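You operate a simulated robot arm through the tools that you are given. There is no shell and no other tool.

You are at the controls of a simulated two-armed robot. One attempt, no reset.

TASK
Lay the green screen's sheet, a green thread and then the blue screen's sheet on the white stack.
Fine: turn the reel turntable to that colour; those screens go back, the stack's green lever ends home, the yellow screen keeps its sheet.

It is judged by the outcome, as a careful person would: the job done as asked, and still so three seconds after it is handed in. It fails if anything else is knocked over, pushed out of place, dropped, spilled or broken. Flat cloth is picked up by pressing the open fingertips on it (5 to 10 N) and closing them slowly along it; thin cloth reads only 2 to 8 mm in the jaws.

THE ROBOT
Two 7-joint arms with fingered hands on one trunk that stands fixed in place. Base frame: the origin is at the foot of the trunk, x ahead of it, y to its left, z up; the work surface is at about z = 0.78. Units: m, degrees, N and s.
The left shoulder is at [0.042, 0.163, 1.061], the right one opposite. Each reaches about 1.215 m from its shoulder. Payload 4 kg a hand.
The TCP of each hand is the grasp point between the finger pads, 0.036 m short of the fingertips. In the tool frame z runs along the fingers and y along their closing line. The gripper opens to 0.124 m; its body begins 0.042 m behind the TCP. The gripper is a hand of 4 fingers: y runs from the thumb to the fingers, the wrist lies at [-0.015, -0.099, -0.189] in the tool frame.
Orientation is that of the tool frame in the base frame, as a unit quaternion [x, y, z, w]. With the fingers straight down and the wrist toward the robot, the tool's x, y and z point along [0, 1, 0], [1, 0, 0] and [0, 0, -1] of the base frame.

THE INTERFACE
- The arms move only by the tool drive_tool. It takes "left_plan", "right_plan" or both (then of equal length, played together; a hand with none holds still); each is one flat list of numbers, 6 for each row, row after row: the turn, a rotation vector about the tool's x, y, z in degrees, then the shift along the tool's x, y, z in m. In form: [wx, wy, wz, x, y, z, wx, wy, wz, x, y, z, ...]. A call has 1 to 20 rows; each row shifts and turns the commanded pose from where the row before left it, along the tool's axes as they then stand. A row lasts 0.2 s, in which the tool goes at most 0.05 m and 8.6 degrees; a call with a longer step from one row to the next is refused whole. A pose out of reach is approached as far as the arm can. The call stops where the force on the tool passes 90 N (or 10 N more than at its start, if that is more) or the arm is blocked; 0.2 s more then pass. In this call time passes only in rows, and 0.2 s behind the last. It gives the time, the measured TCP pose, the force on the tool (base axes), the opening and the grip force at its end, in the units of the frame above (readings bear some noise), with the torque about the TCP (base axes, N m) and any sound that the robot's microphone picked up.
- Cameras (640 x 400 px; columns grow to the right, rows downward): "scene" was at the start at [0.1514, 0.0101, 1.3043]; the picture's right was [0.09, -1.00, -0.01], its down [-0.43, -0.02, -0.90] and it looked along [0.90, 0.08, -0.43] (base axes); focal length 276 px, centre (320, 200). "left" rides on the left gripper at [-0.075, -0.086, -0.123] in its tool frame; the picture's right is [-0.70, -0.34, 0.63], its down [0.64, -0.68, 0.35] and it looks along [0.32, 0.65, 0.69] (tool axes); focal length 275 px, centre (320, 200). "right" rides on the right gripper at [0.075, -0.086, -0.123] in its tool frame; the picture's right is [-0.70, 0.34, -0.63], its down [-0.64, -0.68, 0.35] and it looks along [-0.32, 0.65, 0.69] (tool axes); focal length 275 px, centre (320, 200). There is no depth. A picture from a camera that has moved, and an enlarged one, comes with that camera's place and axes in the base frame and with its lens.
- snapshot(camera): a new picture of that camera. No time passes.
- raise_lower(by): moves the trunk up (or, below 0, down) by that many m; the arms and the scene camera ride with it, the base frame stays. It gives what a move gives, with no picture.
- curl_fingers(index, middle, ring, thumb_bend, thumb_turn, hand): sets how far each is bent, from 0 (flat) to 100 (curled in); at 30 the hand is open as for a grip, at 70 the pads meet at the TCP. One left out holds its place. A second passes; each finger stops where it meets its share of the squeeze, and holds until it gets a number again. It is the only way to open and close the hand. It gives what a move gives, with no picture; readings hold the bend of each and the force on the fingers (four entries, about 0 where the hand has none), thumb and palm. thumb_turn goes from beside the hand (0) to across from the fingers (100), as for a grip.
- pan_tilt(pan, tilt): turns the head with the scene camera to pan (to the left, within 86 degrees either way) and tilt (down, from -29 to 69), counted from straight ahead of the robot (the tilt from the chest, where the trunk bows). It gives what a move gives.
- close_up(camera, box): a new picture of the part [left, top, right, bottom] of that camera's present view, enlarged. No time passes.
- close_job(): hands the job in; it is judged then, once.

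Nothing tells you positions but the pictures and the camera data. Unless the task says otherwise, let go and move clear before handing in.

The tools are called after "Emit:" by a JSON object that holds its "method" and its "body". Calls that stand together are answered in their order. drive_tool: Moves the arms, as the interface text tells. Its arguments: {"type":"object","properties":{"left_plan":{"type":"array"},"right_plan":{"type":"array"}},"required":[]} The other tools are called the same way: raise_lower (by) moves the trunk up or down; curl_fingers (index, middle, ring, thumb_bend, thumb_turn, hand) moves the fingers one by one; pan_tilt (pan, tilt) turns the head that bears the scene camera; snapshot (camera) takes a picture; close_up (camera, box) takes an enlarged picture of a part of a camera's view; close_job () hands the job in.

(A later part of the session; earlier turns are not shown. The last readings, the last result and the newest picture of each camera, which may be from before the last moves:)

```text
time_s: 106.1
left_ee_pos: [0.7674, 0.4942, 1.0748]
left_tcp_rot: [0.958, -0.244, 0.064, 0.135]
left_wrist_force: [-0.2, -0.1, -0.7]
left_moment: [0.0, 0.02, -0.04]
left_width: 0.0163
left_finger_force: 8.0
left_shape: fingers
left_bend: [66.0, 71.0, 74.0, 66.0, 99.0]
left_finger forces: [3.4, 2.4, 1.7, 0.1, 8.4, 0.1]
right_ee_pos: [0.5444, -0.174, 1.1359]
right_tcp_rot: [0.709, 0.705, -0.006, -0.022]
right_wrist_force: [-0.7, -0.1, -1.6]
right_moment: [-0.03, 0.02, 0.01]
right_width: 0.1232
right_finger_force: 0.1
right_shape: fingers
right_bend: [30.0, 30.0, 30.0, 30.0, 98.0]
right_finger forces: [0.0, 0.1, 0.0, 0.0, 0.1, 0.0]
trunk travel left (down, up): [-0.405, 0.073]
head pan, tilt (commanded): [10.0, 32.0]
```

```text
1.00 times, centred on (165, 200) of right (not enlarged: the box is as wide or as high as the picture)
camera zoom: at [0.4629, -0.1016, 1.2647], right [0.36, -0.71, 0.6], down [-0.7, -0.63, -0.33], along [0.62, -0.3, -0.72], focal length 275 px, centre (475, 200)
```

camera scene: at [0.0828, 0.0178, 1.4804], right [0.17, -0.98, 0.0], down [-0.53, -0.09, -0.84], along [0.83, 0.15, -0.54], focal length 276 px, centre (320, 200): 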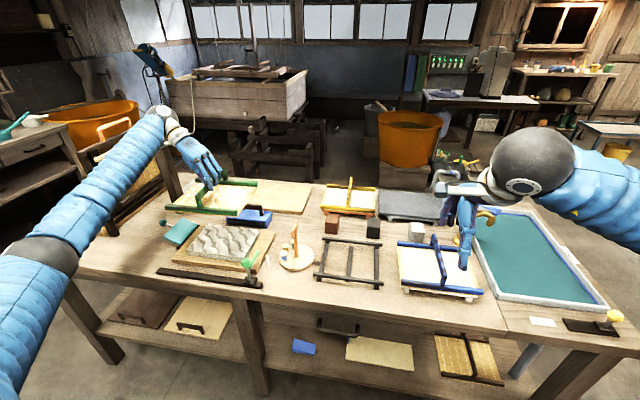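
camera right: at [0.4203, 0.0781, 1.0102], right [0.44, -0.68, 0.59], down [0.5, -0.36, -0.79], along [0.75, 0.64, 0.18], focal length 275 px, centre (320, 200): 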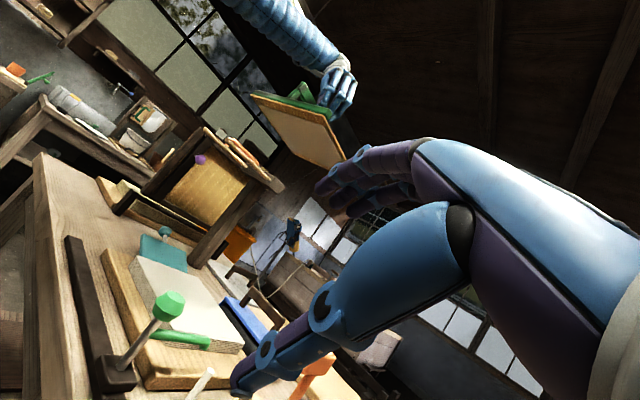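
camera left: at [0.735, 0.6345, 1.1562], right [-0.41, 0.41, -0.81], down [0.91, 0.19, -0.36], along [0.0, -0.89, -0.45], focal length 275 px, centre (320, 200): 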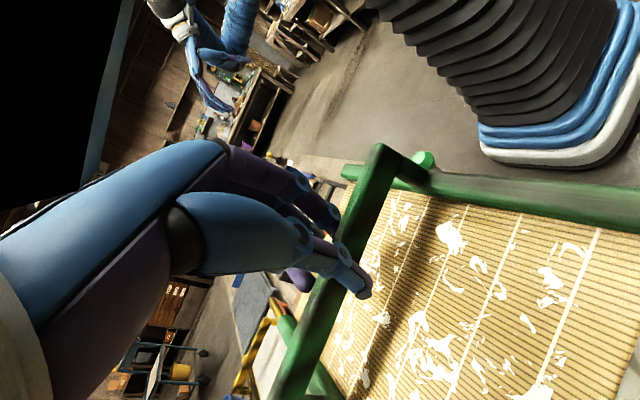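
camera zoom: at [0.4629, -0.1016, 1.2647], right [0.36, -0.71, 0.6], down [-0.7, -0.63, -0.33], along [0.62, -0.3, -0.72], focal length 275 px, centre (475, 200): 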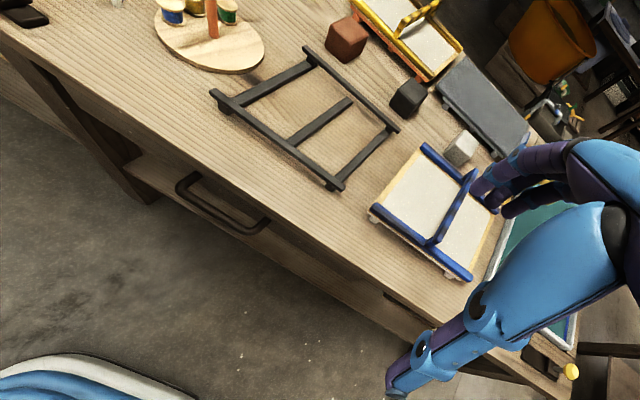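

The screen's mat is the same depth as the stand, so it should sit flush, centred near (0.766, 0.036). I'll carry it back over at a safe height, with the right hand stepping further right.

Emit:
{"method": "drive_tool", "body": {"right_plan": [0, 0, 0, -0.02, 0, 0, 0, 0, 0, -0.03, 0, 0, 0, 0, 0, -0.03, 0, 0, 0, 0, 0, -0.03, 0, 0, 0, 0, 0, -0.03, 0, 0, 0, 0, 0, -0.02, 0, 0, 0, 0, 0, 0, 0, 0, 0, 0, 0, 0, 0, 0, 0, 0, 0, 0, 0, 0, 0, 0, 0, 0, 0, 0, 0, 0, 0, 0, 0, 0, 0, 0, 0, 0, 0, 0, 0, 0, 0, 0, 0, 0, 0, 0, 0, 0, 0, 0, 0, 0, 0, 0, 0, 0, 0, 0, 0, 0, 0, 0, 0, 0, 0, 0, 0, 0, 0, 0, 0, 0, 0, 0, 0, 0, 0, 0, 0, 0, 0, 0, 0, 0, 0, 0], "left_plan": [0, 0, 0, 0.0054, 0.0101, 0.0035, 0, 0, 0, 0.01075, 0.02026, 0.00696, 0, 0, 0, 0.01075, 0.02026, 0.00696, 0, 0, 0, 0.01075, 0.02026, 0.00696, 0, 0, 0, 0.01075, 0.02026, 0.00696, 0, 0, 0, 0.01075, 0.02026, 0.00696, 0, 0, 0, 0.01075, 0.02026, 0.00696, 0, 0, 0, 0.01075, 0.02026, 0.00696, 0, 0, 0, 0.01075, 0.02026, 0.00696, 0, 0, 0, 0.01075, 0.02026, 0.00696, 0, 0, 0, 0.01075, 0.02026, 0.00696, 0, 0, 0, 0.01075, 0.02026, 0.00696, 0, 0, 0, 0.01075, 0.02026, 0.00696, 0, 0, 0, 0.01075, 0.02026, 0.00696, 0, 0, 0, 0.01075, 0.02026, 0.00696, 0, 0, 0, 0.01075, 0.02026, 0.00696, 0, 0, 0, 0.01075, 0.02026, 0.00696, 0, 0, 0, 0.01075, 0.02026, 0.00696, 0, 0, 0, 0.0095, 0.0221, 0.0067, 0, 0, 0, 0.0, 0.0113, 0.0035]}}

Emit:
{"method": "drive_tool", "body": {"left_plan": [0, 0, 0, 0, 0, 0, 0, 0, 0, 0, 0, 0]}}

Emit:
{"method": "snapshot", "body": {"camera": "scene"}}

Emit:
{"method": "close_up", "body": {"camera": "scene", "box": [290, 190, 410, 295]}}

```text
time_s: 110.3
left_ee_pos: [0.7604, 0.0392, 1.0747]
left_tcp_rot: [0.959, -0.243, 0.065, 0.134]
left_wrist_force: [-0.2, -0.2, -0.5]
left_moment: [-0.02, 0.04, 0.0]
left_width: 0.0164
left_finger_force: 7.7
left_shape: fingers
left_bend: [66.0, 71.0, 74.0, 66.0, 99.0]
left_finger forces: [3.2, 2.3, 1.6, 0.0, 8.0, 0.1]
right_ee_pos: [0.5431, -0.3338, 1.1336]
right_tcp_rot: [0.707, 0.707, -0.005, -0.021]
right_wrist_force: [0.4, -0.4, 0.1]
right_moment: [-0.01, 0.03, -0.01]
right_width: 0.1231
right_finger_force: 0.0
right_shape: fingers
right_bend: [30.0, 30.0, 30.0, 30.0, 98.0]
right_finger forces: [0.0, 0.1, 0.1, 0.0, 0.0, 0.0]
trunk travel left (down, up): [-0.405, 0.073]
head pan, tilt (commanded): [10.0, 32.0]
```

```text
time_s: 110.9
left_ee_pos: [0.7611, 0.0394, 1.0749]
left_tcp_rot: [0.958, -0.243, 0.064, 0.135]
left_wrist_force: [-0.4, 0.3, -0.6]
left_moment: [0.02, 0.04, -0.05]
left_width: 0.0162
left_finger_force: 7.6
left_shape: fingers
left_bend: [66.0, 71.0, 74.0, 66.0, 99.0]
left_finger forces: [3.1, 2.4, 1.5, 0.0, 8.0, 0.0]
right_ee_pos: [0.5444, -0.3349, 1.1338]
right_tcp_rot: [0.708, 0.706, -0.005, -0.021]
right_wrist_force: [0.2, 0.2, -0.3]
right_moment: [0.01, -0.02, -0.01]
right_width: 0.1232
right_finger_force: 0.0
right_shape: fingers
right_bend: [30.0, 30.0, 30.0, 30.0, 98.0]
right_finger forces: [0.1, 0.1, 0.0, 0.1, 0.1, 0.0]
trunk travel left (down, up): [-0.405, 0.073]
head pan, tilt (commanded): [10.0, 32.0]
```

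```text
taken
camera scene: at [0.0827, 0.0172, 1.4804], right [0.17, -0.98, 0.0], down [-0.53, -0.09, -0.84], along [0.83, 0.15, -0.54], focal length 276 px, centre (320, 200)
```

scene: 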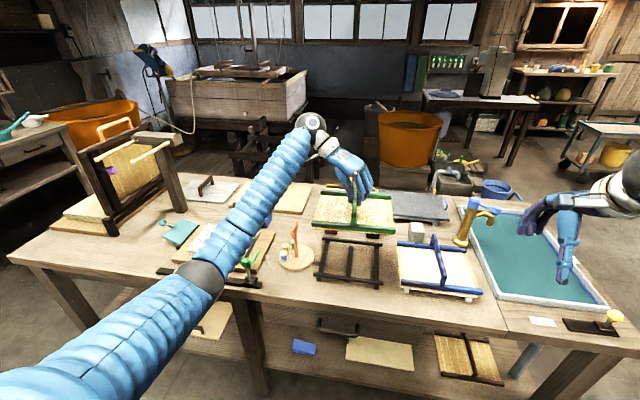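

```text
3.81 times, centred on (350, 242) of scene
camera zoom: at [0.0827, 0.0172, 1.4804], right [0.17, -0.98, 0.0], down [-0.53, -0.09, -0.84], along [0.83, 0.15, -0.54], focal length 1052 px, centre (206, 38)
```

zoom: 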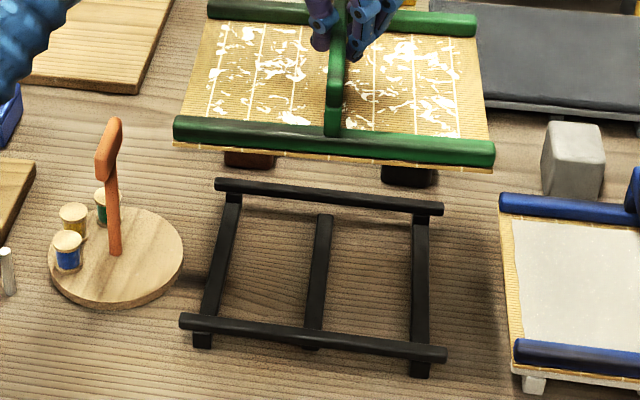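

The forearm passes over the lever with room, but to be safe while lowering I'll raise the trunk the remaining amount first.

Emit:
{"method": "raise_lower", "body": {"by": 0.07}}

Emit:
{"method": "drive_tool", "body": {"left_plan": [0, 0, 0, -0.0015, -0.0018, 0.0076, 0, 0, 0, -0.003, -0.0036, 0.0153, 0, 0, 0, -0.003, -0.0036, 0.0153, 0, 0, 0, -0.003, -0.0036, 0.0153, 0, 0, 0, -0.003, -0.0036, 0.0153, 0, 0, 0, -0.003, -0.0036, 0.0153, 0, 0, 0, -0.003, -0.0036, 0.0153, 0, 0, 0, -0.003, -0.0036, 0.0153, 0, 0, 0, -0.003, -0.0036, 0.0153, 0, 0, 0, -0.0015, -0.0018, 0.0076, 0, 0, 0, 0, 0, 0, 0, 0, 0, 0, 0, 0]}}

Emit:
{"method": "snapshot", "body": {"camera": "scene"}}

Emit:
{"method": "close_up", "body": {"camera": "scene", "box": [290, 190, 430, 300]}}

```text
time_s: 112.0
left_ee_pos: [0.7612, 0.0369, 1.1422]
left_tcp_rot: [0.959, -0.242, 0.064, 0.135]
left_wrist_force: [0.1, -0.6, -0.6]
left_moment: [0.03, 0.0, 0.01]
left_width: 0.0163
left_finger_force: 8.2
left_shape: fingers
left_bend: [66.0, 71.0, 74.0, 66.0, 99.0]
left_finger forces: [3.3, 2.4, 1.6, 0.0, 7.9, 0.0]
right_ee_pos: [0.5433, -0.3346, 1.2023]
right_tcp_rot: [0.708, 0.706, -0.005, -0.022]
right_wrist_force: [-0.6, 0.1, 0.8]
right_moment: [0.01, 0.03, 0.01]
right_width: 0.1233
right_finger_force: 0.0
right_shape: fingers
right_bend: [30.0, 30.0, 30.0, 30.0, 98.0]
right_finger forces: [0.0, 0.0, 0.0, 0.1, 0.0, 0.0]
trunk travel left (down, up): [-0.475, 0.003]
head pan, tilt (commanded): [10.0, 32.0]
```

```text
time_s: 114.6
left_ee_pos: [0.7598, 0.0378, 1.0]
left_tcp_rot: [0.959, -0.242, 0.065, 0.135]
left_wrist_force: [-0.2, 0.9, -0.5]
left_moment: [0.02, 0.03, -0.01]
left_width: 0.0165
left_finger_force: 7.4
left_shape: fingers
left_bend: [66.0, 71.0, 74.0, 66.0, 99.0]
left_finger forces: [3.2, 2.3, 1.6, 0.1, 8.0, 0.1]
right_ee_pos: [0.5428, -0.3347, 1.2026]
right_tcp_rot: [0.707, 0.706, -0.006, -0.022]
right_wrist_force: [-0.7, 0.0, 0.6]
right_moment: [0.0, -0.03, 0.02]
right_width: 0.123
right_finger_force: 0.0
right_shape: fingers
right_bend: [30.0, 30.0, 30.0, 30.0, 98.0]
right_finger forces: [0.0, 0.1, 0.1, 0.0, 0.1, 0.0]
trunk travel left (down, up): [-0.475, 0.003]
head pan, tilt (commanded): [10.0, 32.0]
```

```text
taken
camera scene: at [0.0766, 0.0171, 1.5514], right [0.17, -0.98, 0.0], down [-0.52, -0.09, -0.85], along [0.83, 0.15, -0.53], focal length 276 px, centre (320, 200)
```

scene: 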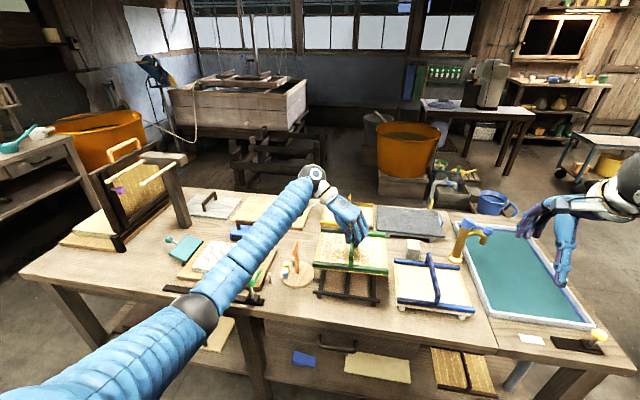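

```text
3.64 times, centred on (360, 245) of scene
camera zoom: at [0.0766, 0.0171, 1.5514], right [0.17, -0.98, 0.0], down [-0.52, -0.09, -0.85], along [0.83, 0.15, -0.53], focal length 1004 px, centre (174, 36)
```

zoom: 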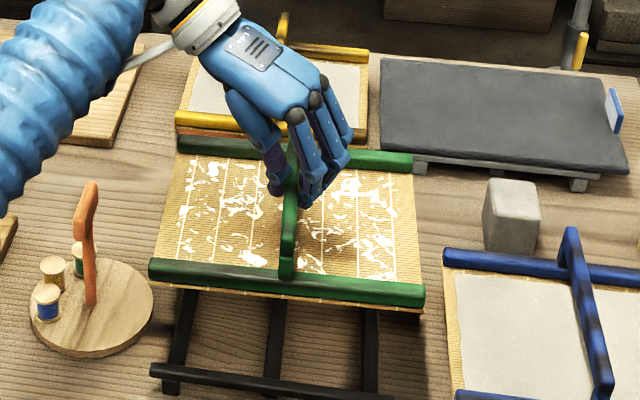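

Emit:
{"method": "drive_tool", "body": {"left_plan": [0, 0, 0, -0.001, -0.0012, 0.005, 0, 0, 0, -0.002, -0.0024, 0.01, 0, 0, 0, -0.002, -0.0024, 0.01, 0, 0, 0, -0.002, -0.0024, 0.01, 0, 0, 0, -0.002, -0.0024, 0.01, 0, 0, 0, -0.002, -0.0024, 0.01, 0, 0, 0, -0.002, -0.0024, 0.01, 0, 0, 0, -0.001, -0.0012, 0.005, 0, 0, 0, 0, 0, 0, 0, 0, 0, 0, 0, 0]}}

Emit:
{"method": "close_up", "body": {"camera": "scene", "box": [300, 220, 420, 310]}}

Emit:
{"method": "close_up", "body": {"camera": "scene", "box": [150, 210, 330, 320]}}

Emit:
{"method": "snapshot", "body": {"camera": "right"}}

```text
time_s: 116.8
left_ee_pos: [0.7604, 0.0364, 0.9268]
left_tcp_rot: [0.958, -0.242, 0.065, 0.136]
left_wrist_force: [0.0, -0.2, -1.1]
left_moment: [-0.01, -0.01, 0.01]
left_width: 0.0164
left_finger_force: 7.7
left_shape: fingers
left_bend: [66.0, 71.0, 74.0, 66.0, 99.0]
left_finger forces: [3.2, 2.4, 1.5, 0.0, 7.9, 0.0]
right_ee_pos: [0.5438, -0.335, 1.2014]
right_tcp_rot: [0.707, 0.706, -0.005, -0.021]
right_wrist_force: [0.1, -0.3, 0.7]
right_moment: [0.03, 0.01, 0.0]
right_width: 0.1231
right_finger_force: 0.0
right_shape: fingers
right_bend: [30.0, 30.0, 30.0, 30.0, 98.0]
right_finger forces: [0.0, 0.0, 0.0, 0.0, 0.1, 0.1]
trunk travel left (down, up): [-0.475, 0.003]
head pan, tilt (commanded): [10.0, 32.0]
```

```text
4.44 times, centred on (360, 265) of scene
camera zoom: at [0.0766, 0.0171, 1.5514], right [0.17, -0.98, 0.0], down [-0.52, -0.09, -0.85], along [0.83, 0.15, -0.53], focal length 1227 px, centre (142, -89)
```

zoom: 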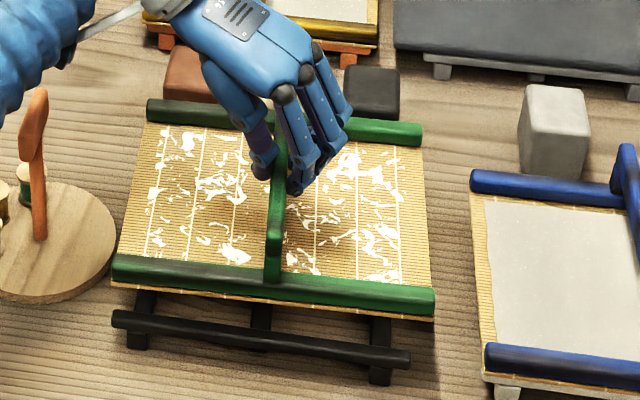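

```text
3.56 times, centred on (240, 265) of scene
camera zoom: at [0.0766, 0.0171, 1.5514], right [0.17, -0.98, 0.0], down [-0.52, -0.09, -0.85], along [0.83, 0.15, -0.53], focal length 982 px, centre (604, -31)
```

zoom: 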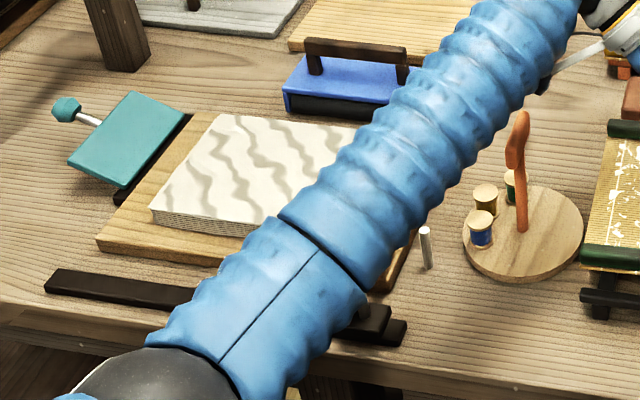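

```text
taken
camera right: at [0.4618, -0.2622, 1.3306], right [0.36, -0.71, 0.6], down [-0.7, -0.63, -0.33], along [0.62, -0.3, -0.72], focal length 275 px, centre (320, 200)
```

right: 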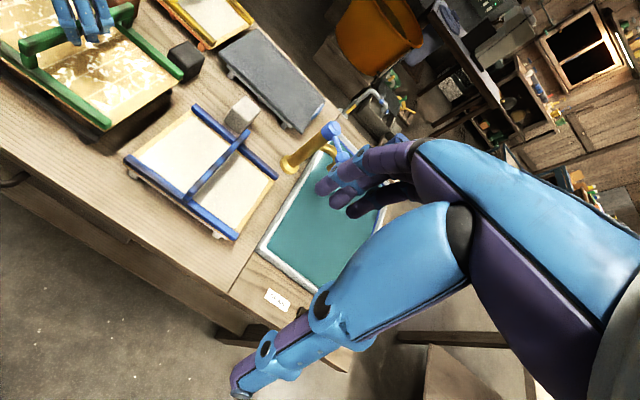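

Small trims needed: about 6 mm back, 4 mm left and 1.6° clockwise. Applying these and lowering further.

Emit:
{"method": "drive_tool", "body": {"left_plan": [-0.3, -0.36, 1.53, -0.0035, -0.0003, -0.0007, 0, 0, 0, -0.0035, -0.0002, -0.0008, 0, 0, 0, -0.0008, -0.001, 0.004, 0, 0, 0, -0.0012, -0.0014, 0.006, 0, 0, 0, -0.0012, -0.0014, 0.006, 0, 0, 0, -0.0008, -0.001, 0.004, 0, 0, 0, 0, 0, 0, 0, 0, 0, 0, 0, 0]}}

Emit:
{"method": "close_up", "body": {"camera": "scene", "box": [300, 220, 420, 310]}}

Emit:
{"method": "close_up", "body": {"camera": "right", "box": [0, 0, 200, 160]}}

```text
time_s: 118.6
left_ee_pos: [0.7552, 0.0416, 0.9039]
left_tcp_rot: [0.955, -0.256, 0.062, 0.135]
left_wrist_force: [-0.4, 0.4, -1.1]
left_moment: [0.0, 0.03, 0.01]
left_width: 0.0165
left_finger_force: 7.6
left_shape: fingers
left_bend: [66.0, 71.0, 74.0, 66.0, 99.0]
left_finger forces: [3.2, 2.4, 1.5, 0.1, 7.9, 0.1]
right_ee_pos: [0.5424, -0.3342, 1.2019]
right_tcp_rot: [0.708, 0.706, -0.006, -0.022]
right_wrist_force: [0.5, 0.1, 0.1]
right_moment: [0.01, 0.02, 0.0]
right_width: 0.1229
right_finger_force: 0.1
right_shape: fingers
right_bend: [30.0, 30.0, 30.0, 30.0, 98.0]
right_finger forces: [0.0, 0.0, 0.0, 0.0, 0.1, 0.0]
trunk travel left (down, up): [-0.475, 0.003]
head pan, tilt (commanded): [10.0, 32.0]
```

```text
4.44 times, centred on (360, 265) of scene
camera zoom: at [0.0766, 0.0171, 1.5514], right [0.17, -0.98, 0.0], down [-0.52, -0.09, -0.85], along [0.83, 0.15, -0.53], focal length 1227 px, centre (142, -89)
```

zoom: 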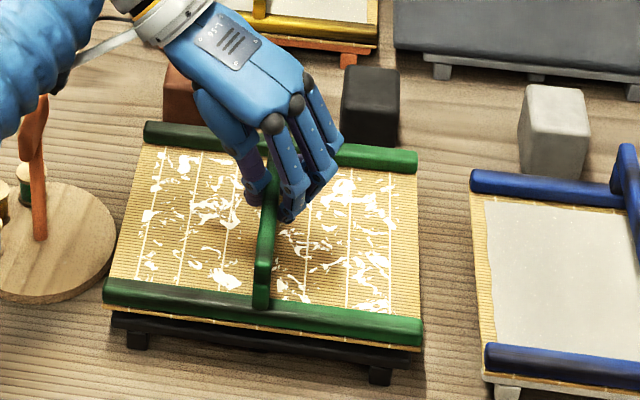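

```text
2.50 times, centred on (100, 80) of right
camera zoom: at [0.4618, -0.2622, 1.3306], right [0.36, -0.71, 0.6], down [-0.7, -0.63, -0.33], along [0.62, -0.3, -0.72], focal length 688 px, centre (870, 500)
```

zoom: 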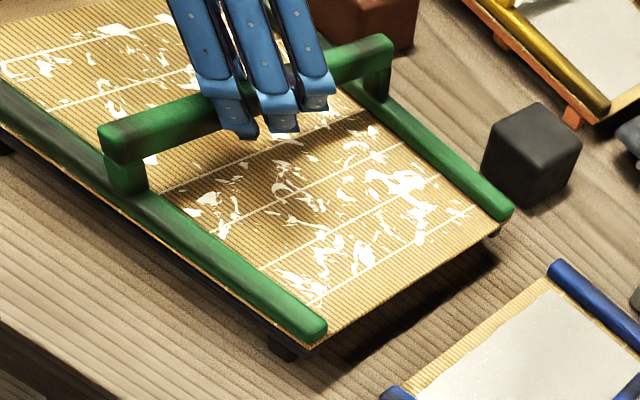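

The screen is now parallel and centred on the stand. Lowering the last centimetre gently onto it.

Emit:
{"method": "drive_tool", "body": {"left_plan": [0, 0, 0, -0.0004, -0.0005, 0.002, 0, 0, 0, -0.0004, -0.0005, 0.002, 0, 0, 0, -0.0004, -0.0005, 0.002, 0, 0, 0, -0.0004, -0.0005, 0.002, 0, 0, 0, 0, 0, 0]}}

Emit:
{"method": "close_up", "body": {"camera": "scene", "box": [300, 220, 420, 310]}}

```text
time_s: 119.8
left_ee_pos: [0.7554, 0.0411, 0.8974]
left_tcp_rot: [0.955, -0.257, 0.062, 0.136]
left_wrist_force: [-0.1, -0.1, -0.6]
left_moment: [-0.01, -0.02, -0.02]
left_width: 0.0165
left_finger_force: 7.7
left_shape: fingers
left_bend: [66.0, 71.0, 74.0, 66.0, 99.0]
left_finger forces: [3.2, 2.4, 1.5, 0.0, 7.8, 0.0]
right_ee_pos: [0.5428, -0.3352, 1.2015]
right_tcp_rot: [0.708, 0.706, -0.006, -0.022]
right_wrist_force: [0.9, 1.0, 0.1]
right_moment: [0.01, 0.01, 0.02]
right_width: 0.1232
right_finger_force: 0.0
right_shape: fingers
right_bend: [30.0, 30.0, 30.0, 30.0, 98.0]
right_finger forces: [0.0, 0.0, 0.0, 0.0, 0.0, 0.0]
trunk travel left (down, up): [-0.475, 0.003]
head pan, tilt (commanded): [10.0, 32.0]
```

```text
4.44 times, centred on (360, 265) of scene
camera zoom: at [0.0765, 0.0171, 1.5514], right [0.17, -0.98, 0.0], down [-0.52, -0.09, -0.85], along [0.83, 0.15, -0.53], focal length 1227 px, centre (142, -89)
```

zoom: 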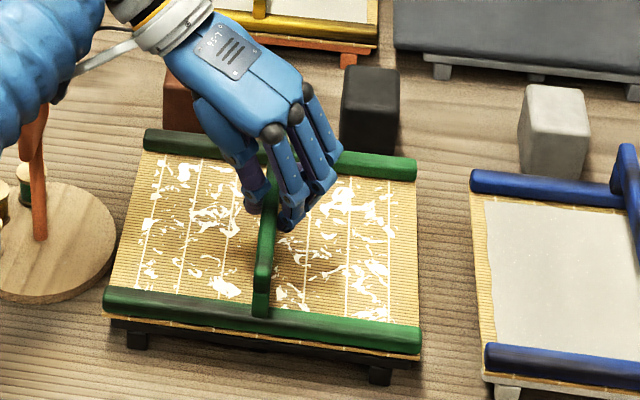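

Emit:
{"method": "drive_tool", "body": {"left_plan": [0, 0, 0, -0.0003, -0.0004, 0.0015, 0, 0, 0, -0.0003, -0.0004, 0.0015, 0, 0, 0, 0, 0, 0]}}

Emit:
{"method": "close_up", "body": {"camera": "scene", "box": [310, 240, 400, 310]}}

```text
time_s: 120.6
left_ee_pos: [0.7543, 0.0407, 0.8928]
left_tcp_rot: [0.955, -0.256, 0.063, 0.136]
left_wrist_force: [-0.5, 0.1, 0.1]
left_moment: [0.01, 0.0, 0.03]
left_width: 0.0165
left_finger_force: 7.0
left_shape: fingers
left_bend: [66.0, 71.0, 74.0, 66.0, 99.0]
left_finger forces: [3.1, 2.4, 1.6, 0.1, 7.9, 0.0]
right_ee_pos: [0.5423, -0.335, 1.2023]
right_tcp_rot: [0.707, 0.707, -0.005, -0.021]
right_wrist_force: [-0.8, -0.4, 0.7]
right_moment: [0.0, 0.0, -0.01]
right_width: 0.123
right_finger_force: 0.0
right_shape: fingers
right_bend: [30.0, 30.0, 30.0, 30.0, 98.0]
right_finger forces: [0.0, 0.0, 0.0, 0.0, 0.0, 0.0]
trunk travel left (down, up): [-0.475, 0.003]
head pan, tilt (commanded): [10.0, 32.0]
```

```text
5.71 times, centred on (355, 275) of scene
camera zoom: at [0.0765, 0.0171, 1.5514], right [0.17, -0.98, 0.0], down [-0.52, -0.09, -0.85], along [0.83, 0.15, -0.53], focal length 1577 px, centre (120, -229)
```

zoom: 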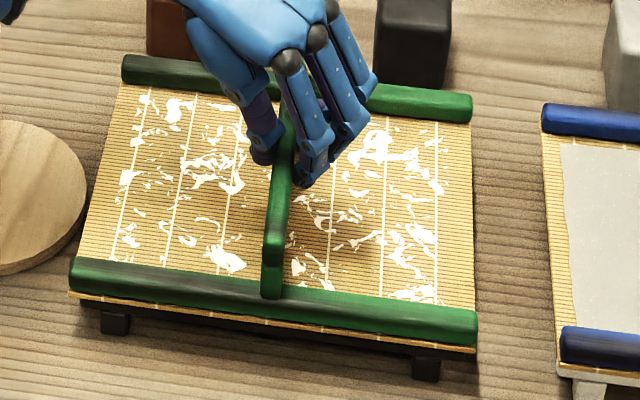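

Emit:
{"method": "drive_tool", "body": {"left_plan": [0, 0, 0, -0.0002, -0.0003, 0.001, 0, 0, 0, -0.0002, -0.0003, 0.001, 0, 0, 0, 0, 0, 0]}}

Emit:
{"method": "close_up", "body": {"camera": "scene", "box": [310, 240, 400, 310]}}

```text
time_s: 121.4
left_ee_pos: [0.755, 0.0407, 0.892]
left_tcp_rot: [0.955, -0.256, 0.063, 0.136]
left_wrist_force: [-0.7, 0.1, -0.9]
left_moment: [0.03, -0.01, 0.0]
left_width: 0.0163
left_finger_force: 7.5
left_shape: fingers
left_bend: [66.0, 71.0, 74.0, 66.0, 99.0]
left_finger forces: [3.1, 2.4, 1.8, 0.1, 7.9, 0.1]
right_ee_pos: [0.5438, -0.3347, 1.2025]
right_tcp_rot: [0.707, 0.707, -0.006, -0.022]
right_wrist_force: [0.7, -1.2, 0.6]
right_moment: [0.04, 0.02, 0.0]
right_width: 0.1231
right_finger_force: 0.1
right_shape: fingers
right_bend: [30.0, 30.0, 30.0, 30.0, 98.0]
right_finger forces: [0.0, 0.0, 0.1, 0.1, 0.0, 0.1]
trunk travel left (down, up): [-0.475, 0.003]
head pan, tilt (commanded): [10.0, 32.0]
```

```text
5.71 times, centred on (355, 275) of scene
camera zoom: at [0.0765, 0.0171, 1.5514], right [0.17, -0.98, 0.0], down [-0.52, -0.09, -0.85], along [0.83, 0.15, -0.53], focal length 1577 px, centre (120, -229)
```

zoom: 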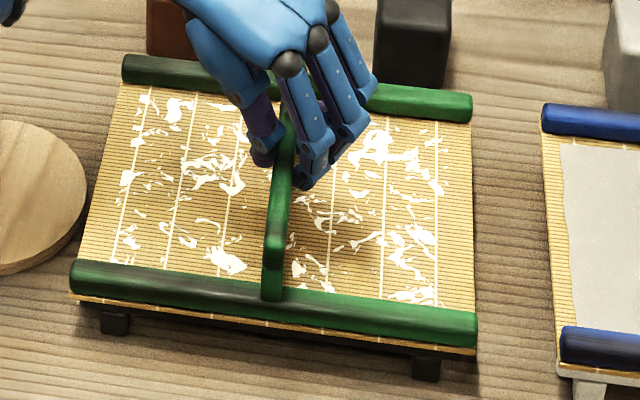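

Emit:
{"method": "drive_tool", "body": {"left_plan": [0, 0, 0, -0.0003, -0.0003, 0.0015, 0, 0, 0, -0.0003, -0.0003, 0.0015, 0, 0, 0, 0, 0, 0]}}

Emit:
{"method": "close_up", "body": {"camera": "scene", "box": [310, 240, 400, 310]}}

Emit:
{"method": "close_up", "body": {"camera": "right", "box": [0, 0, 200, 160]}}

```text
time_s: 122.2
left_ee_pos: [0.7545, 0.0412, 0.8905]
left_tcp_rot: [0.955, -0.255, 0.063, 0.137]
left_wrist_force: [1.1, 0.5, 12.0]
left_moment: [-0.07, -0.11, -0.03]
left_width: 0.0164
left_finger_force: 10.6
left_shape: fingers
left_bend: [66.0, 71.0, 74.0, 66.0, 99.0]
left_finger forces: [3.9, 3.3, 3.0, 0.0, 12.2, 0.0]
right_ee_pos: [0.5419, -0.3338, 1.2029]
right_tcp_rot: [0.708, 0.706, -0.006, -0.021]
right_wrist_force: [0.2, 0.0, -0.3]
right_moment: [-0.03, -0.01, 0.01]
right_width: 0.123
right_finger_force: 0.0
right_shape: fingers
right_bend: [30.0, 30.0, 30.0, 30.0, 98.0]
right_finger forces: [0.0, 0.0, 0.0, 0.1, 0.0, 0.0]
trunk travel left (down, up): [-0.475, 0.003]
head pan, tilt (commanded): [10.0, 32.0]
```

```text
5.71 times, centred on (355, 275) of scene
camera zoom: at [0.0757, 0.0171, 1.5515], right [0.17, -0.98, 0.0], down [-0.52, -0.09, -0.85], along [0.84, 0.15, -0.53], focal length 1577 px, centre (120, -229)
```

zoom: 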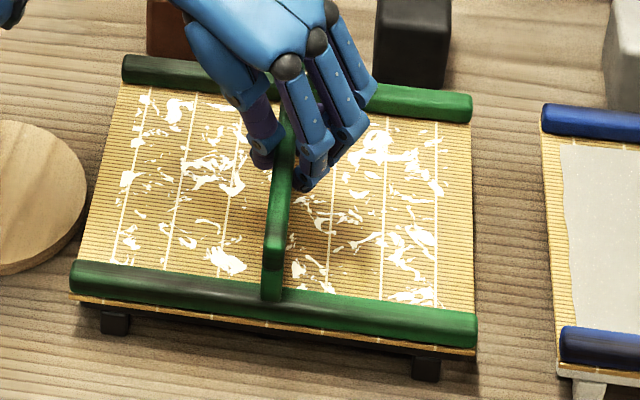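

```text
2.50 times, centred on (100, 80) of right
camera zoom: at [0.4611, -0.2622, 1.331], right [0.36, -0.71, 0.6], down [-0.7, -0.63, -0.33], along [0.62, -0.3, -0.72], focal length 688 px, centre (870, 500)
```

zoom: 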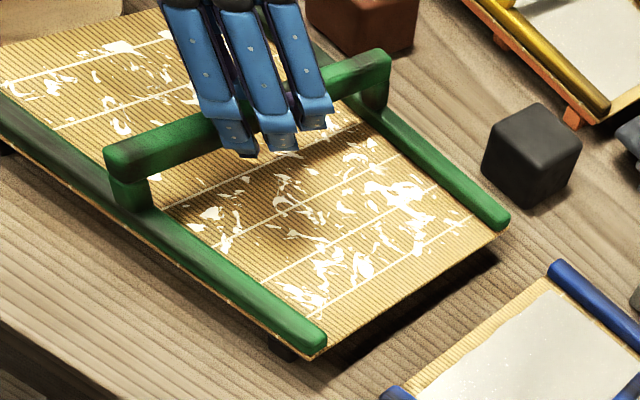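

Seated with light pressure. I'll ease off slightly, then release ring and middle first while index and thumb still steady the handle.

Emit:
{"method": "drive_tool", "body": {"left_plan": [0, 0, 0, 0.0002, 0.0003, -0.001, 0, 0, 0, 0, 0, 0]}}

Emit:
{"method": "curl_fingers", "body": {"hand": "left", "middle": 50, "ring": 50}}

Emit:
{"method": "close_up", "body": {"camera": "scene", "box": [310, 240, 400, 310]}}

```text
time_s: 122.8
left_ee_pos: [0.754, 0.0416, 0.8904]
left_tcp_rot: [0.955, -0.256, 0.063, 0.137]
left_wrist_force: [1.0, -0.3, 11.2]
left_moment: [-0.04, -0.1, -0.02]
left_width: 0.016
left_finger_force: 11.3
left_shape: fingers
left_bend: [66.0, 71.0, 74.0, 66.0, 99.0]
left_finger forces: [3.8, 3.3, 3.0, 0.0, 12.0, 0.0]
right_ee_pos: [0.5416, -0.3355, 1.2024]
right_tcp_rot: [0.708, 0.706, -0.005, -0.021]
right_wrist_force: [0.3, -0.4, -1.0]
right_moment: [0.03, 0.0, 0.0]
right_width: 0.1232
right_finger_force: 0.2
right_shape: fingers
right_bend: [30.0, 30.0, 30.0, 30.0, 98.0]
right_finger forces: [0.0, 0.1, 0.0, 0.0, 0.0, 0.0]
trunk travel left (down, up): [-0.475, 0.003]
head pan, tilt (commanded): [10.0, 32.0]
```

```text
time_s: 123.8
left_ee_pos: [0.7551, 0.0433, 0.8908]
left_tcp_rot: [0.955, -0.256, 0.062, 0.137]
left_wrist_force: [1.8, 3.8, 8.0]
left_moment: [-0.01, -0.03, 0.09]
left_width: 0.016
left_finger_force: 7.6
left_shape: fingers
left_bend: [65.0, 50.0, 50.0, 67.0, 99.0]
left_finger forces: [4.9, 0.0, 0.1, 0.1, 10.4, 0.0]
right_ee_pos: [0.5418, -0.3339, 1.2017]
right_tcp_rot: [0.708, 0.706, -0.005, -0.022]
right_wrist_force: [0.4, 0.0, 0.1]
right_moment: [0.02, -0.02, -0.05]
right_width: 0.1234
right_finger_force: 0.1
right_shape: fingers
right_bend: [30.0, 30.0, 30.0, 30.0, 98.0]
right_finger forces: [0.0, 0.0, 0.0, 0.0, 0.0, 0.1]
trunk travel left (down, up): [-0.475, 0.003]
head pan, tilt (commanded): [10.0, 32.0]
```

```text
5.71 times, centred on (355, 275) of scene
camera zoom: at [0.0759, 0.0173, 1.5514], right [0.17, -0.98, 0.0], down [-0.52, -0.09, -0.85], along [0.84, 0.15, -0.53], focal length 1577 px, centre (120, -229)
```

zoom: 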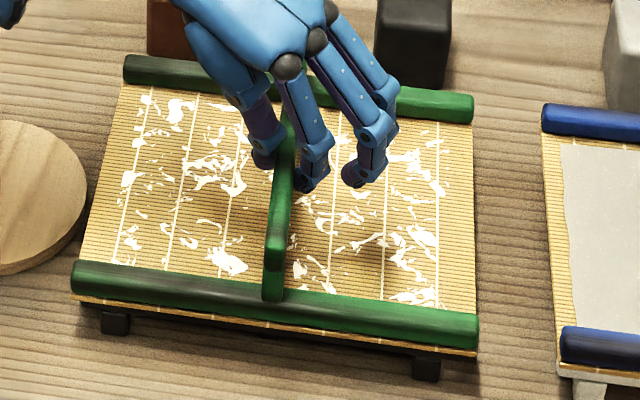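

Stable. Now opening index and thumb.

Emit:
{"method": "curl_fingers", "body": {"hand": "left", "index": 48, "middle": 45, "ring": 45, "thumb_bend": 48}}

Emit:
{"method": "close_up", "body": {"camera": "scene", "box": [310, 240, 400, 310]}}

Emit:
{"method": "snapshot", "body": {"camera": "left"}}

```text
time_s: 124.8
left_ee_pos: [0.7553, 0.0415, 0.8896]
left_tcp_rot: [0.955, -0.256, 0.063, 0.136]
left_wrist_force: [-0.6, -0.2, -0.6]
left_moment: [0.02, 0.0, -0.02]
left_width: 0.068
left_finger_force: 0.1
left_shape: fingers
left_bend: [48.0, 45.0, 45.0, 48.0, 98.0]
left_finger forces: [0.0, 0.1, 0.0, 0.0, 0.2, 0.0]
right_ee_pos: [0.5421, -0.3342, 1.2038]
right_tcp_rot: [0.707, 0.706, -0.005, -0.022]
right_wrist_force: [-0.2, -0.3, 0.9]
right_moment: [-0.02, -0.01, -0.01]
right_width: 0.1233
right_finger_force: 0.0
right_shape: fingers
right_bend: [30.0, 30.0, 30.0, 30.0, 98.0]
right_finger forces: [0.1, 0.1, 0.0, 0.0, 0.0, 0.1]
trunk travel left (down, up): [-0.475, 0.003]
head pan, tilt (commanded): [10.0, 32.0]
```

```text
5.71 times, centred on (355, 275) of scene
camera zoom: at [0.0763, 0.0172, 1.5514], right [0.17, -0.98, 0.0], down [-0.52, -0.09, -0.85], along [0.83, 0.15, -0.53], focal length 1577 px, centre (120, -229)
```

zoom: 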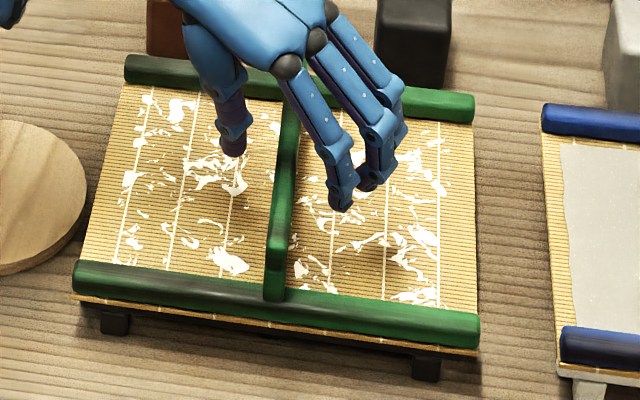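

```text
taken
camera left: at [0.7267, 0.1828, 0.9723], right [-0.4, 0.42, -0.81], down [0.92, 0.16, -0.36], along [-0.02, -0.89, -0.45], focal length 275 px, centre (320, 200)
```

left: 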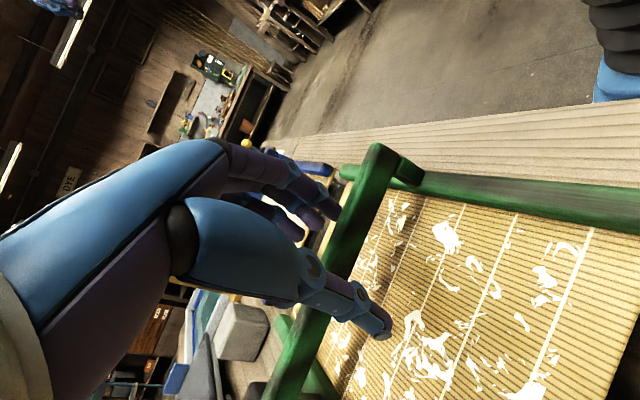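

The screen is back flush on its stand. I'll open fully, lift the hand straight up, and look at the turntable and its handle.

Emit:
{"method": "curl_fingers", "body": {"hand": "left", "index": 35, "middle": 35, "ring": 35, "thumb_bend": 35}}

Emit:
{"method": "drive_tool", "body": {"left_plan": [0, 0, 0, 0.0015, 0.0018, -0.0076, 0, 0, 0, 0.003, 0.0036, -0.0153, 0, 0, 0, 0.0038, 0.0046, -0.0191, 0, 0, 0, 0.0038, 0.0046, -0.0191, 0, 0, 0, 0.0038, 0.0046, -0.0191, 0, 0, 0, 0.0038, 0.0046, -0.0191, 0, 0, 0, 0.0038, 0.0046, -0.0191, 0, 0, 0, 0.0038, 0.0046, -0.0191, 0, 0, 0, 0.0038, 0.0046, -0.0191, 0, 0, 0, 0.003, 0.0036, -0.0153, 0, 0, 0, 0, 0, 0]}}

Emit:
{"method": "snapshot", "body": {"camera": "scene"}}

Emit:
{"method": "close_up", "body": {"camera": "scene", "box": [240, 220, 340, 300]}}

```text
time_s: 125.8
left_ee_pos: [0.7534, 0.0412, 0.8893]
left_tcp_rot: [0.955, -0.256, 0.063, 0.135]
left_wrist_force: [0.0, -0.7, 0.4]
left_moment: [0.02, 0.01, -0.02]
left_width: 0.1082
left_finger_force: 0.0
left_shape: fingers
left_bend: [35.0, 35.0, 35.0, 35.0, 96.0]
left_finger forces: [0.0, 0.0, 0.0, 0.0, 0.0, 0.0]
right_ee_pos: [0.5434, -0.3346, 1.203]
right_tcp_rot: [0.708, 0.706, -0.006, -0.022]
right_wrist_force: [-0.3, -0.2, 0.9]
right_moment: [0.0, -0.02, -0.02]
right_width: 0.1232
right_finger_force: 0.1
right_shape: fingers
right_bend: [30.0, 30.0, 30.0, 30.0, 98.0]
right_finger forces: [0.0, 0.0, 0.0, 0.0, 0.0, 0.0]
trunk travel left (down, up): [-0.475, 0.003]
head pan, tilt (commanded): [10.0, 32.0]
```

```text
time_s: 128.2
left_ee_pos: [0.7546, 0.0415, 1.0706]
left_tcp_rot: [0.955, -0.256, 0.062, 0.136]
left_wrist_force: [0.5, 0.0, 0.0]
left_moment: [0.0, 0.01, -0.02]
left_width: 0.1083
left_finger_force: 0.0
left_shape: fingers
left_bend: [35.0, 35.0, 35.0, 35.0, 96.0]
left_finger forces: [0.0, 0.1, 0.1, 0.1, 0.1, 0.0]
right_ee_pos: [0.5428, -0.3352, 1.2012]
right_tcp_rot: [0.708, 0.705, -0.006, -0.021]
right_wrist_force: [0.5, 1.0, -0.5]
right_moment: [-0.01, 0.01, 0.01]
right_width: 0.123
right_finger_force: 0.1
right_shape: fingers
right_bend: [30.0, 30.0, 30.0, 30.0, 98.0]
right_finger forces: [0.1, 0.0, 0.0, 0.0, 0.0, 0.0]
trunk travel left (down, up): [-0.475, 0.003]
head pan, tilt (commanded): [10.0, 32.0]
```

```text
taken
camera scene: at [0.0766, 0.0172, 1.5514], right [0.17, -0.98, 0.0], down [-0.52, -0.09, -0.85], along [0.83, 0.15, -0.53], focal length 276 px, centre (320, 200)
```

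scene: 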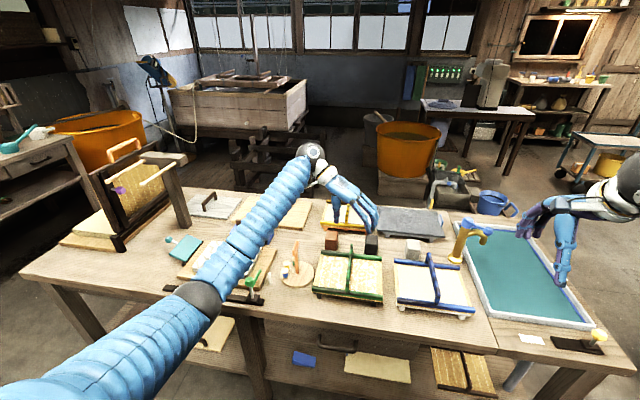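

```text
5.00 times, centred on (290, 260) of scene
camera zoom: at [0.0766, 0.0172, 1.5514], right [0.17, -0.98, 0.0], down [-0.52, -0.09, -0.85], along [0.83, 0.15, -0.53], focal length 1380 px, centre (470, -100)
```

zoom: 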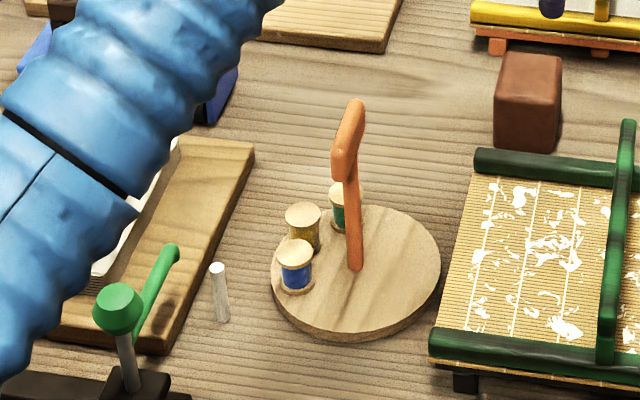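

Turntable axis is at about (0.754, 0.221) with a T-handle 5–6 cm long at z≈0.915. I'll set the left hand upright and bring it over the axis.

Emit:
{"method": "drive_tool", "body": {"left_plan": [4.42, -3.65, 0, 0, 0, 0, 4.42, -3.65, 0, 0, 0, 0, 4.42, -3.65, 0, 0, 0, 0, 0, 0, 0, -0.01, -0.0173, 0, 0, 0, 0, -0.0151, -0.026, 0, 0, 0, 0, -0.0151, -0.026, 0, 0, 0, 0, -0.0151, -0.026, 0, 0, 0, 0, -0.0151, -0.026, 0, 0, 0, 0, -0.0151, -0.026, 0, 0, 0, 0, -0.005, -0.0087, 0, 0, 0, 0, 0, 0, 0, 0, 0, 0, 0, 0, 0]}}

Emit:
{"method": "snapshot", "body": {"camera": "left"}}

Emit:
{"method": "snapshot", "body": {"camera": "scene"}}

```text
time_s: 130.8
left_ee_pos: [0.7542, 0.2208, 1.069]
left_tcp_rot: [0.966, -0.258, 0.0, 0.0]
left_wrist_force: [0.4, 0.4, -0.2]
left_moment: [-0.02, -0.01, 0.01]
left_width: 0.1084
left_finger_force: 0.2
left_shape: fingers
left_bend: [35.0, 35.0, 35.0, 35.0, 96.0]
left_finger forces: [0.0, 0.1, 0.1, 0.0, 0.1, 0.1]
right_ee_pos: [0.5427, -0.3339, 1.2016]
right_tcp_rot: [0.708, 0.706, -0.005, -0.021]
right_wrist_force: [0.6, 0.7, -0.1]
right_moment: [-0.05, -0.05, -0.02]
right_width: 0.1232
right_finger_force: 0.1
right_shape: fingers
right_bend: [30.0, 30.0, 30.0, 30.0, 98.0]
right_finger forces: [0.0, 0.0, 0.0, 0.1, 0.0, 0.0]
trunk travel left (down, up): [-0.475, 0.003]
head pan, tilt (commanded): [10.0, 32.0]
```

```text
taken
camera left: at [0.732, 0.3324, 1.1909], right [-0.43, 0.64, -0.63], down [0.9, 0.27, -0.35], along [-0.05, -0.72, -0.69], focal length 275 px, centre (320, 200)
```

left: 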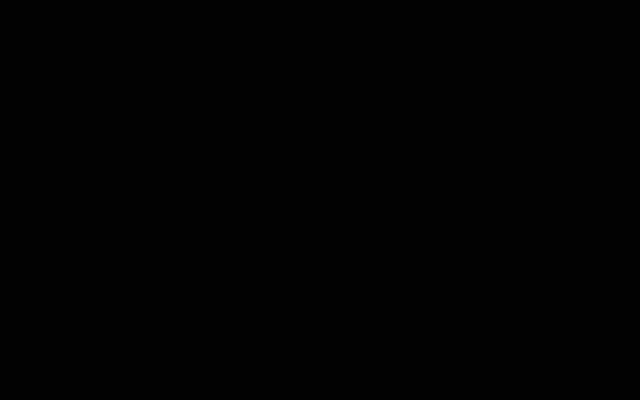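

```text
taken
camera scene: at [0.0765, 0.0174, 1.5514], right [0.17, -0.98, 0.0], down [-0.52, -0.09, -0.85], along [0.83, 0.15, -0.53], focal length 276 px, centre (320, 200)
```

scene: 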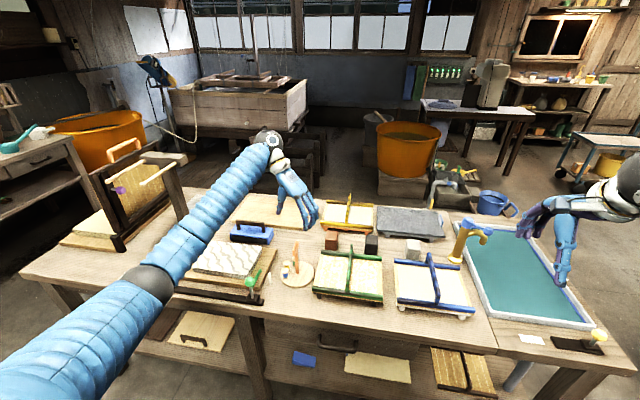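

The hand is over the turntable. Descending partway and checking with a close-up.

Emit:
{"method": "drive_tool", "body": {"left_plan": [0, 0, 0, 0, 0, 0.01, 0, 0, 0, 0, 0, 0.018, 0, 0, 0, 0, 0, 0.018, 0, 0, 0, 0, 0, 0.018, 0, 0, 0, 0, 0, 0.012, 0, 0, 0, 0, 0, 0.006, 0, 0, 0, 0, 0, 0, 0, 0, 0, 0, 0, 0]}}

Emit:
{"method": "close_up", "body": {"camera": "scene", "box": [250, 200, 340, 290]}}

Emit:
{"method": "snapshot", "body": {"camera": "left"}}

```text
time_s: 132.6
left_ee_pos: [0.7546, 0.2217, 0.9884]
left_tcp_rot: [0.966, -0.259, 0.0, 0.0]
left_wrist_force: [0.8, -0.2, 0.2]
left_moment: [0.01, -0.02, -0.04]
left_width: 0.1082
left_finger_force: 0.1
left_shape: fingers
left_bend: [35.0, 35.0, 35.0, 35.0, 96.0]
left_finger forces: [0.1, 0.1, 0.1, 0.0, 0.1, 0.0]
right_ee_pos: [0.5435, -0.3338, 1.2022]
right_tcp_rot: [0.708, 0.706, -0.006, -0.022]
right_wrist_force: [-0.1, 0.3, -0.8]
right_moment: [0.0, 0.01, 0.0]
right_width: 0.1232
right_finger_force: 0.1
right_shape: fingers
right_bend: [30.0, 30.0, 30.0, 30.0, 98.0]
right_finger forces: [0.0, 0.0, 0.0, 0.0, 0.0, 0.0]
trunk travel left (down, up): [-0.475, 0.003]
head pan, tilt (commanded): [10.0, 32.0]
```

```text
4.44 times, centred on (295, 245) of scene
camera zoom: at [0.0765, 0.0172, 1.5514], right [0.17, -0.98, 0.0], down [-0.52, -0.09, -0.85], along [0.83, 0.15, -0.53], focal length 1227 px, centre (431, 0)
```

zoom: 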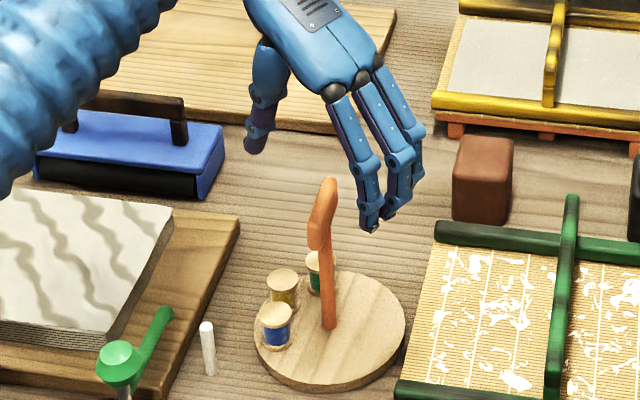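

```text
taken
camera left: at [0.7308, 0.3323, 1.1094], right [-0.43, 0.64, -0.63], down [0.9, 0.27, -0.35], along [-0.05, -0.72, -0.69], focal length 275 px, centre (320, 200)
```

left: 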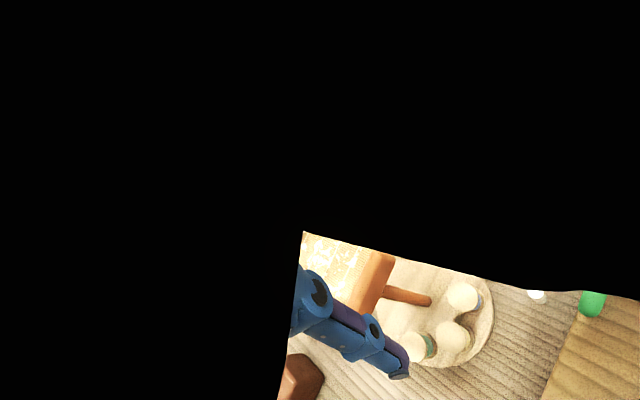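

Emit:
{"method": "drive_tool", "body": {"left_plan": [0, 0, 0, 0, 0, 0.006, 0, 0, 0, 0, 0, 0.01, 0, 0, 0, 0, 0, 0.01, 0, 0, 0, 0, 0, 0.01, 0, 0, 0, 0, 0, 0.007, 0, 0, 0, 0, 0, 0.003, 0, 0, 0, 0, 0, 0, 0, 0, 0, 0, 0, 0]}}

Emit:
{"method": "curl_fingers", "body": {"hand": "left", "index": 55, "middle": 55, "ring": 55, "thumb_bend": 55}}

Emit:
{"method": "close_up", "body": {"camera": "scene", "box": [255, 220, 335, 290]}}

Emit:
{"method": "snapshot", "body": {"camera": "left"}}

```text
time_s: 134.4
left_ee_pos: [0.7541, 0.2206, 0.9413]
left_tcp_rot: [0.966, -0.259, 0.001, -0.001]
left_wrist_force: [0.2, 0.8, 0.3]
left_moment: [0.01, -0.01, 0.0]
left_width: 0.108
left_finger_force: 0.0
left_shape: fingers
left_bend: [35.0, 35.0, 35.0, 35.0, 96.0]
left_finger forces: [0.0, 0.0, 0.0, 0.0, 0.0, 0.0]
right_ee_pos: [0.5428, -0.3352, 1.2021]
right_tcp_rot: [0.708, 0.706, -0.006, -0.021]
right_wrist_force: [-0.7, 0.3, 0.2]
right_moment: [0.04, -0.01, 0.02]
right_width: 0.1229
right_finger_force: 0.0
right_shape: fingers
right_bend: [30.0, 30.0, 30.0, 30.0, 98.0]
right_finger forces: [0.0, 0.0, 0.0, 0.0, 0.0, 0.0]
trunk travel left (down, up): [-0.475, 0.003]
head pan, tilt (commanded): [10.0, 32.0]
```

```text
time_s: 135.4
left_ee_pos: [0.7547, 0.2207, 0.9412]
left_tcp_rot: [0.966, -0.258, 0.0, -0.001]
left_wrist_force: [0.4, 0.4, 0.2]
left_moment: [0.0, -0.02, -0.02]
left_width: 0.0466
left_finger_force: 0.0
left_shape: fingers
left_bend: [55.0, 55.0, 55.0, 55.0, 99.0]
left_finger forces: [0.0, 0.0, 0.0, 0.0, 0.0, 0.0]
right_ee_pos: [0.5427, -0.3338, 1.203]
right_tcp_rot: [0.708, 0.706, -0.005, -0.021]
right_wrist_force: [0.6, -0.6, -0.5]
right_moment: [0.01, -0.01, 0.01]
right_width: 0.1231
right_finger_force: 0.0
right_shape: fingers
right_bend: [30.0, 30.0, 30.0, 30.0, 98.0]
right_finger forces: [0.0, 0.0, 0.1, 0.1, 0.1, 0.1]
trunk travel left (down, up): [-0.475, 0.003]
head pan, tilt (commanded): [10.0, 32.0]
```

```text
5.71 times, centred on (295, 255) of scene
camera zoom: at [0.0765, 0.0172, 1.5514], right [0.17, -0.98, 0.0], down [-0.52, -0.09, -0.85], along [0.83, 0.15, -0.53], focal length 1577 px, centre (463, -114)
```

zoom: 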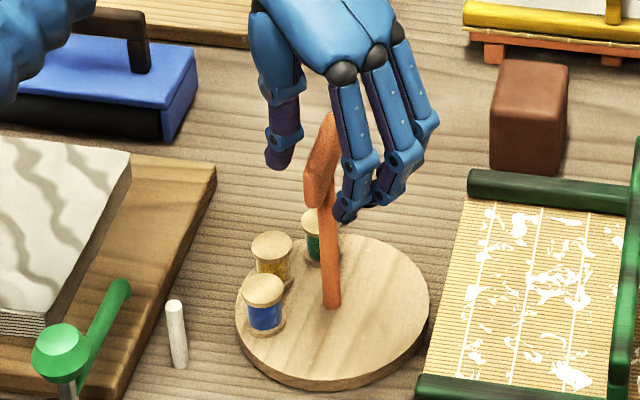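

```text
taken
camera left: at [0.7312, 0.3322, 1.0636], right [-0.43, 0.64, -0.63], down [0.9, 0.27, -0.35], along [-0.05, -0.72, -0.69], focal length 275 px, centre (320, 200)
```

left: 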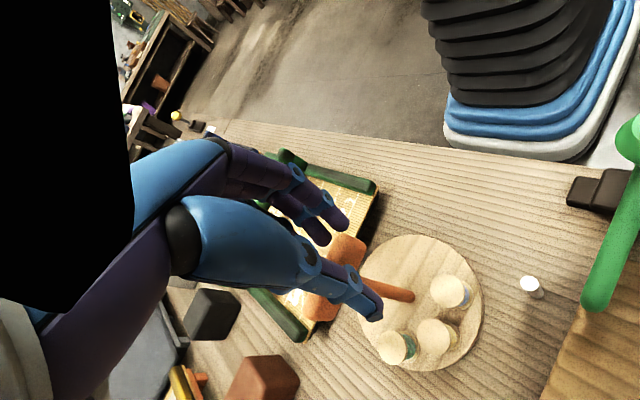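

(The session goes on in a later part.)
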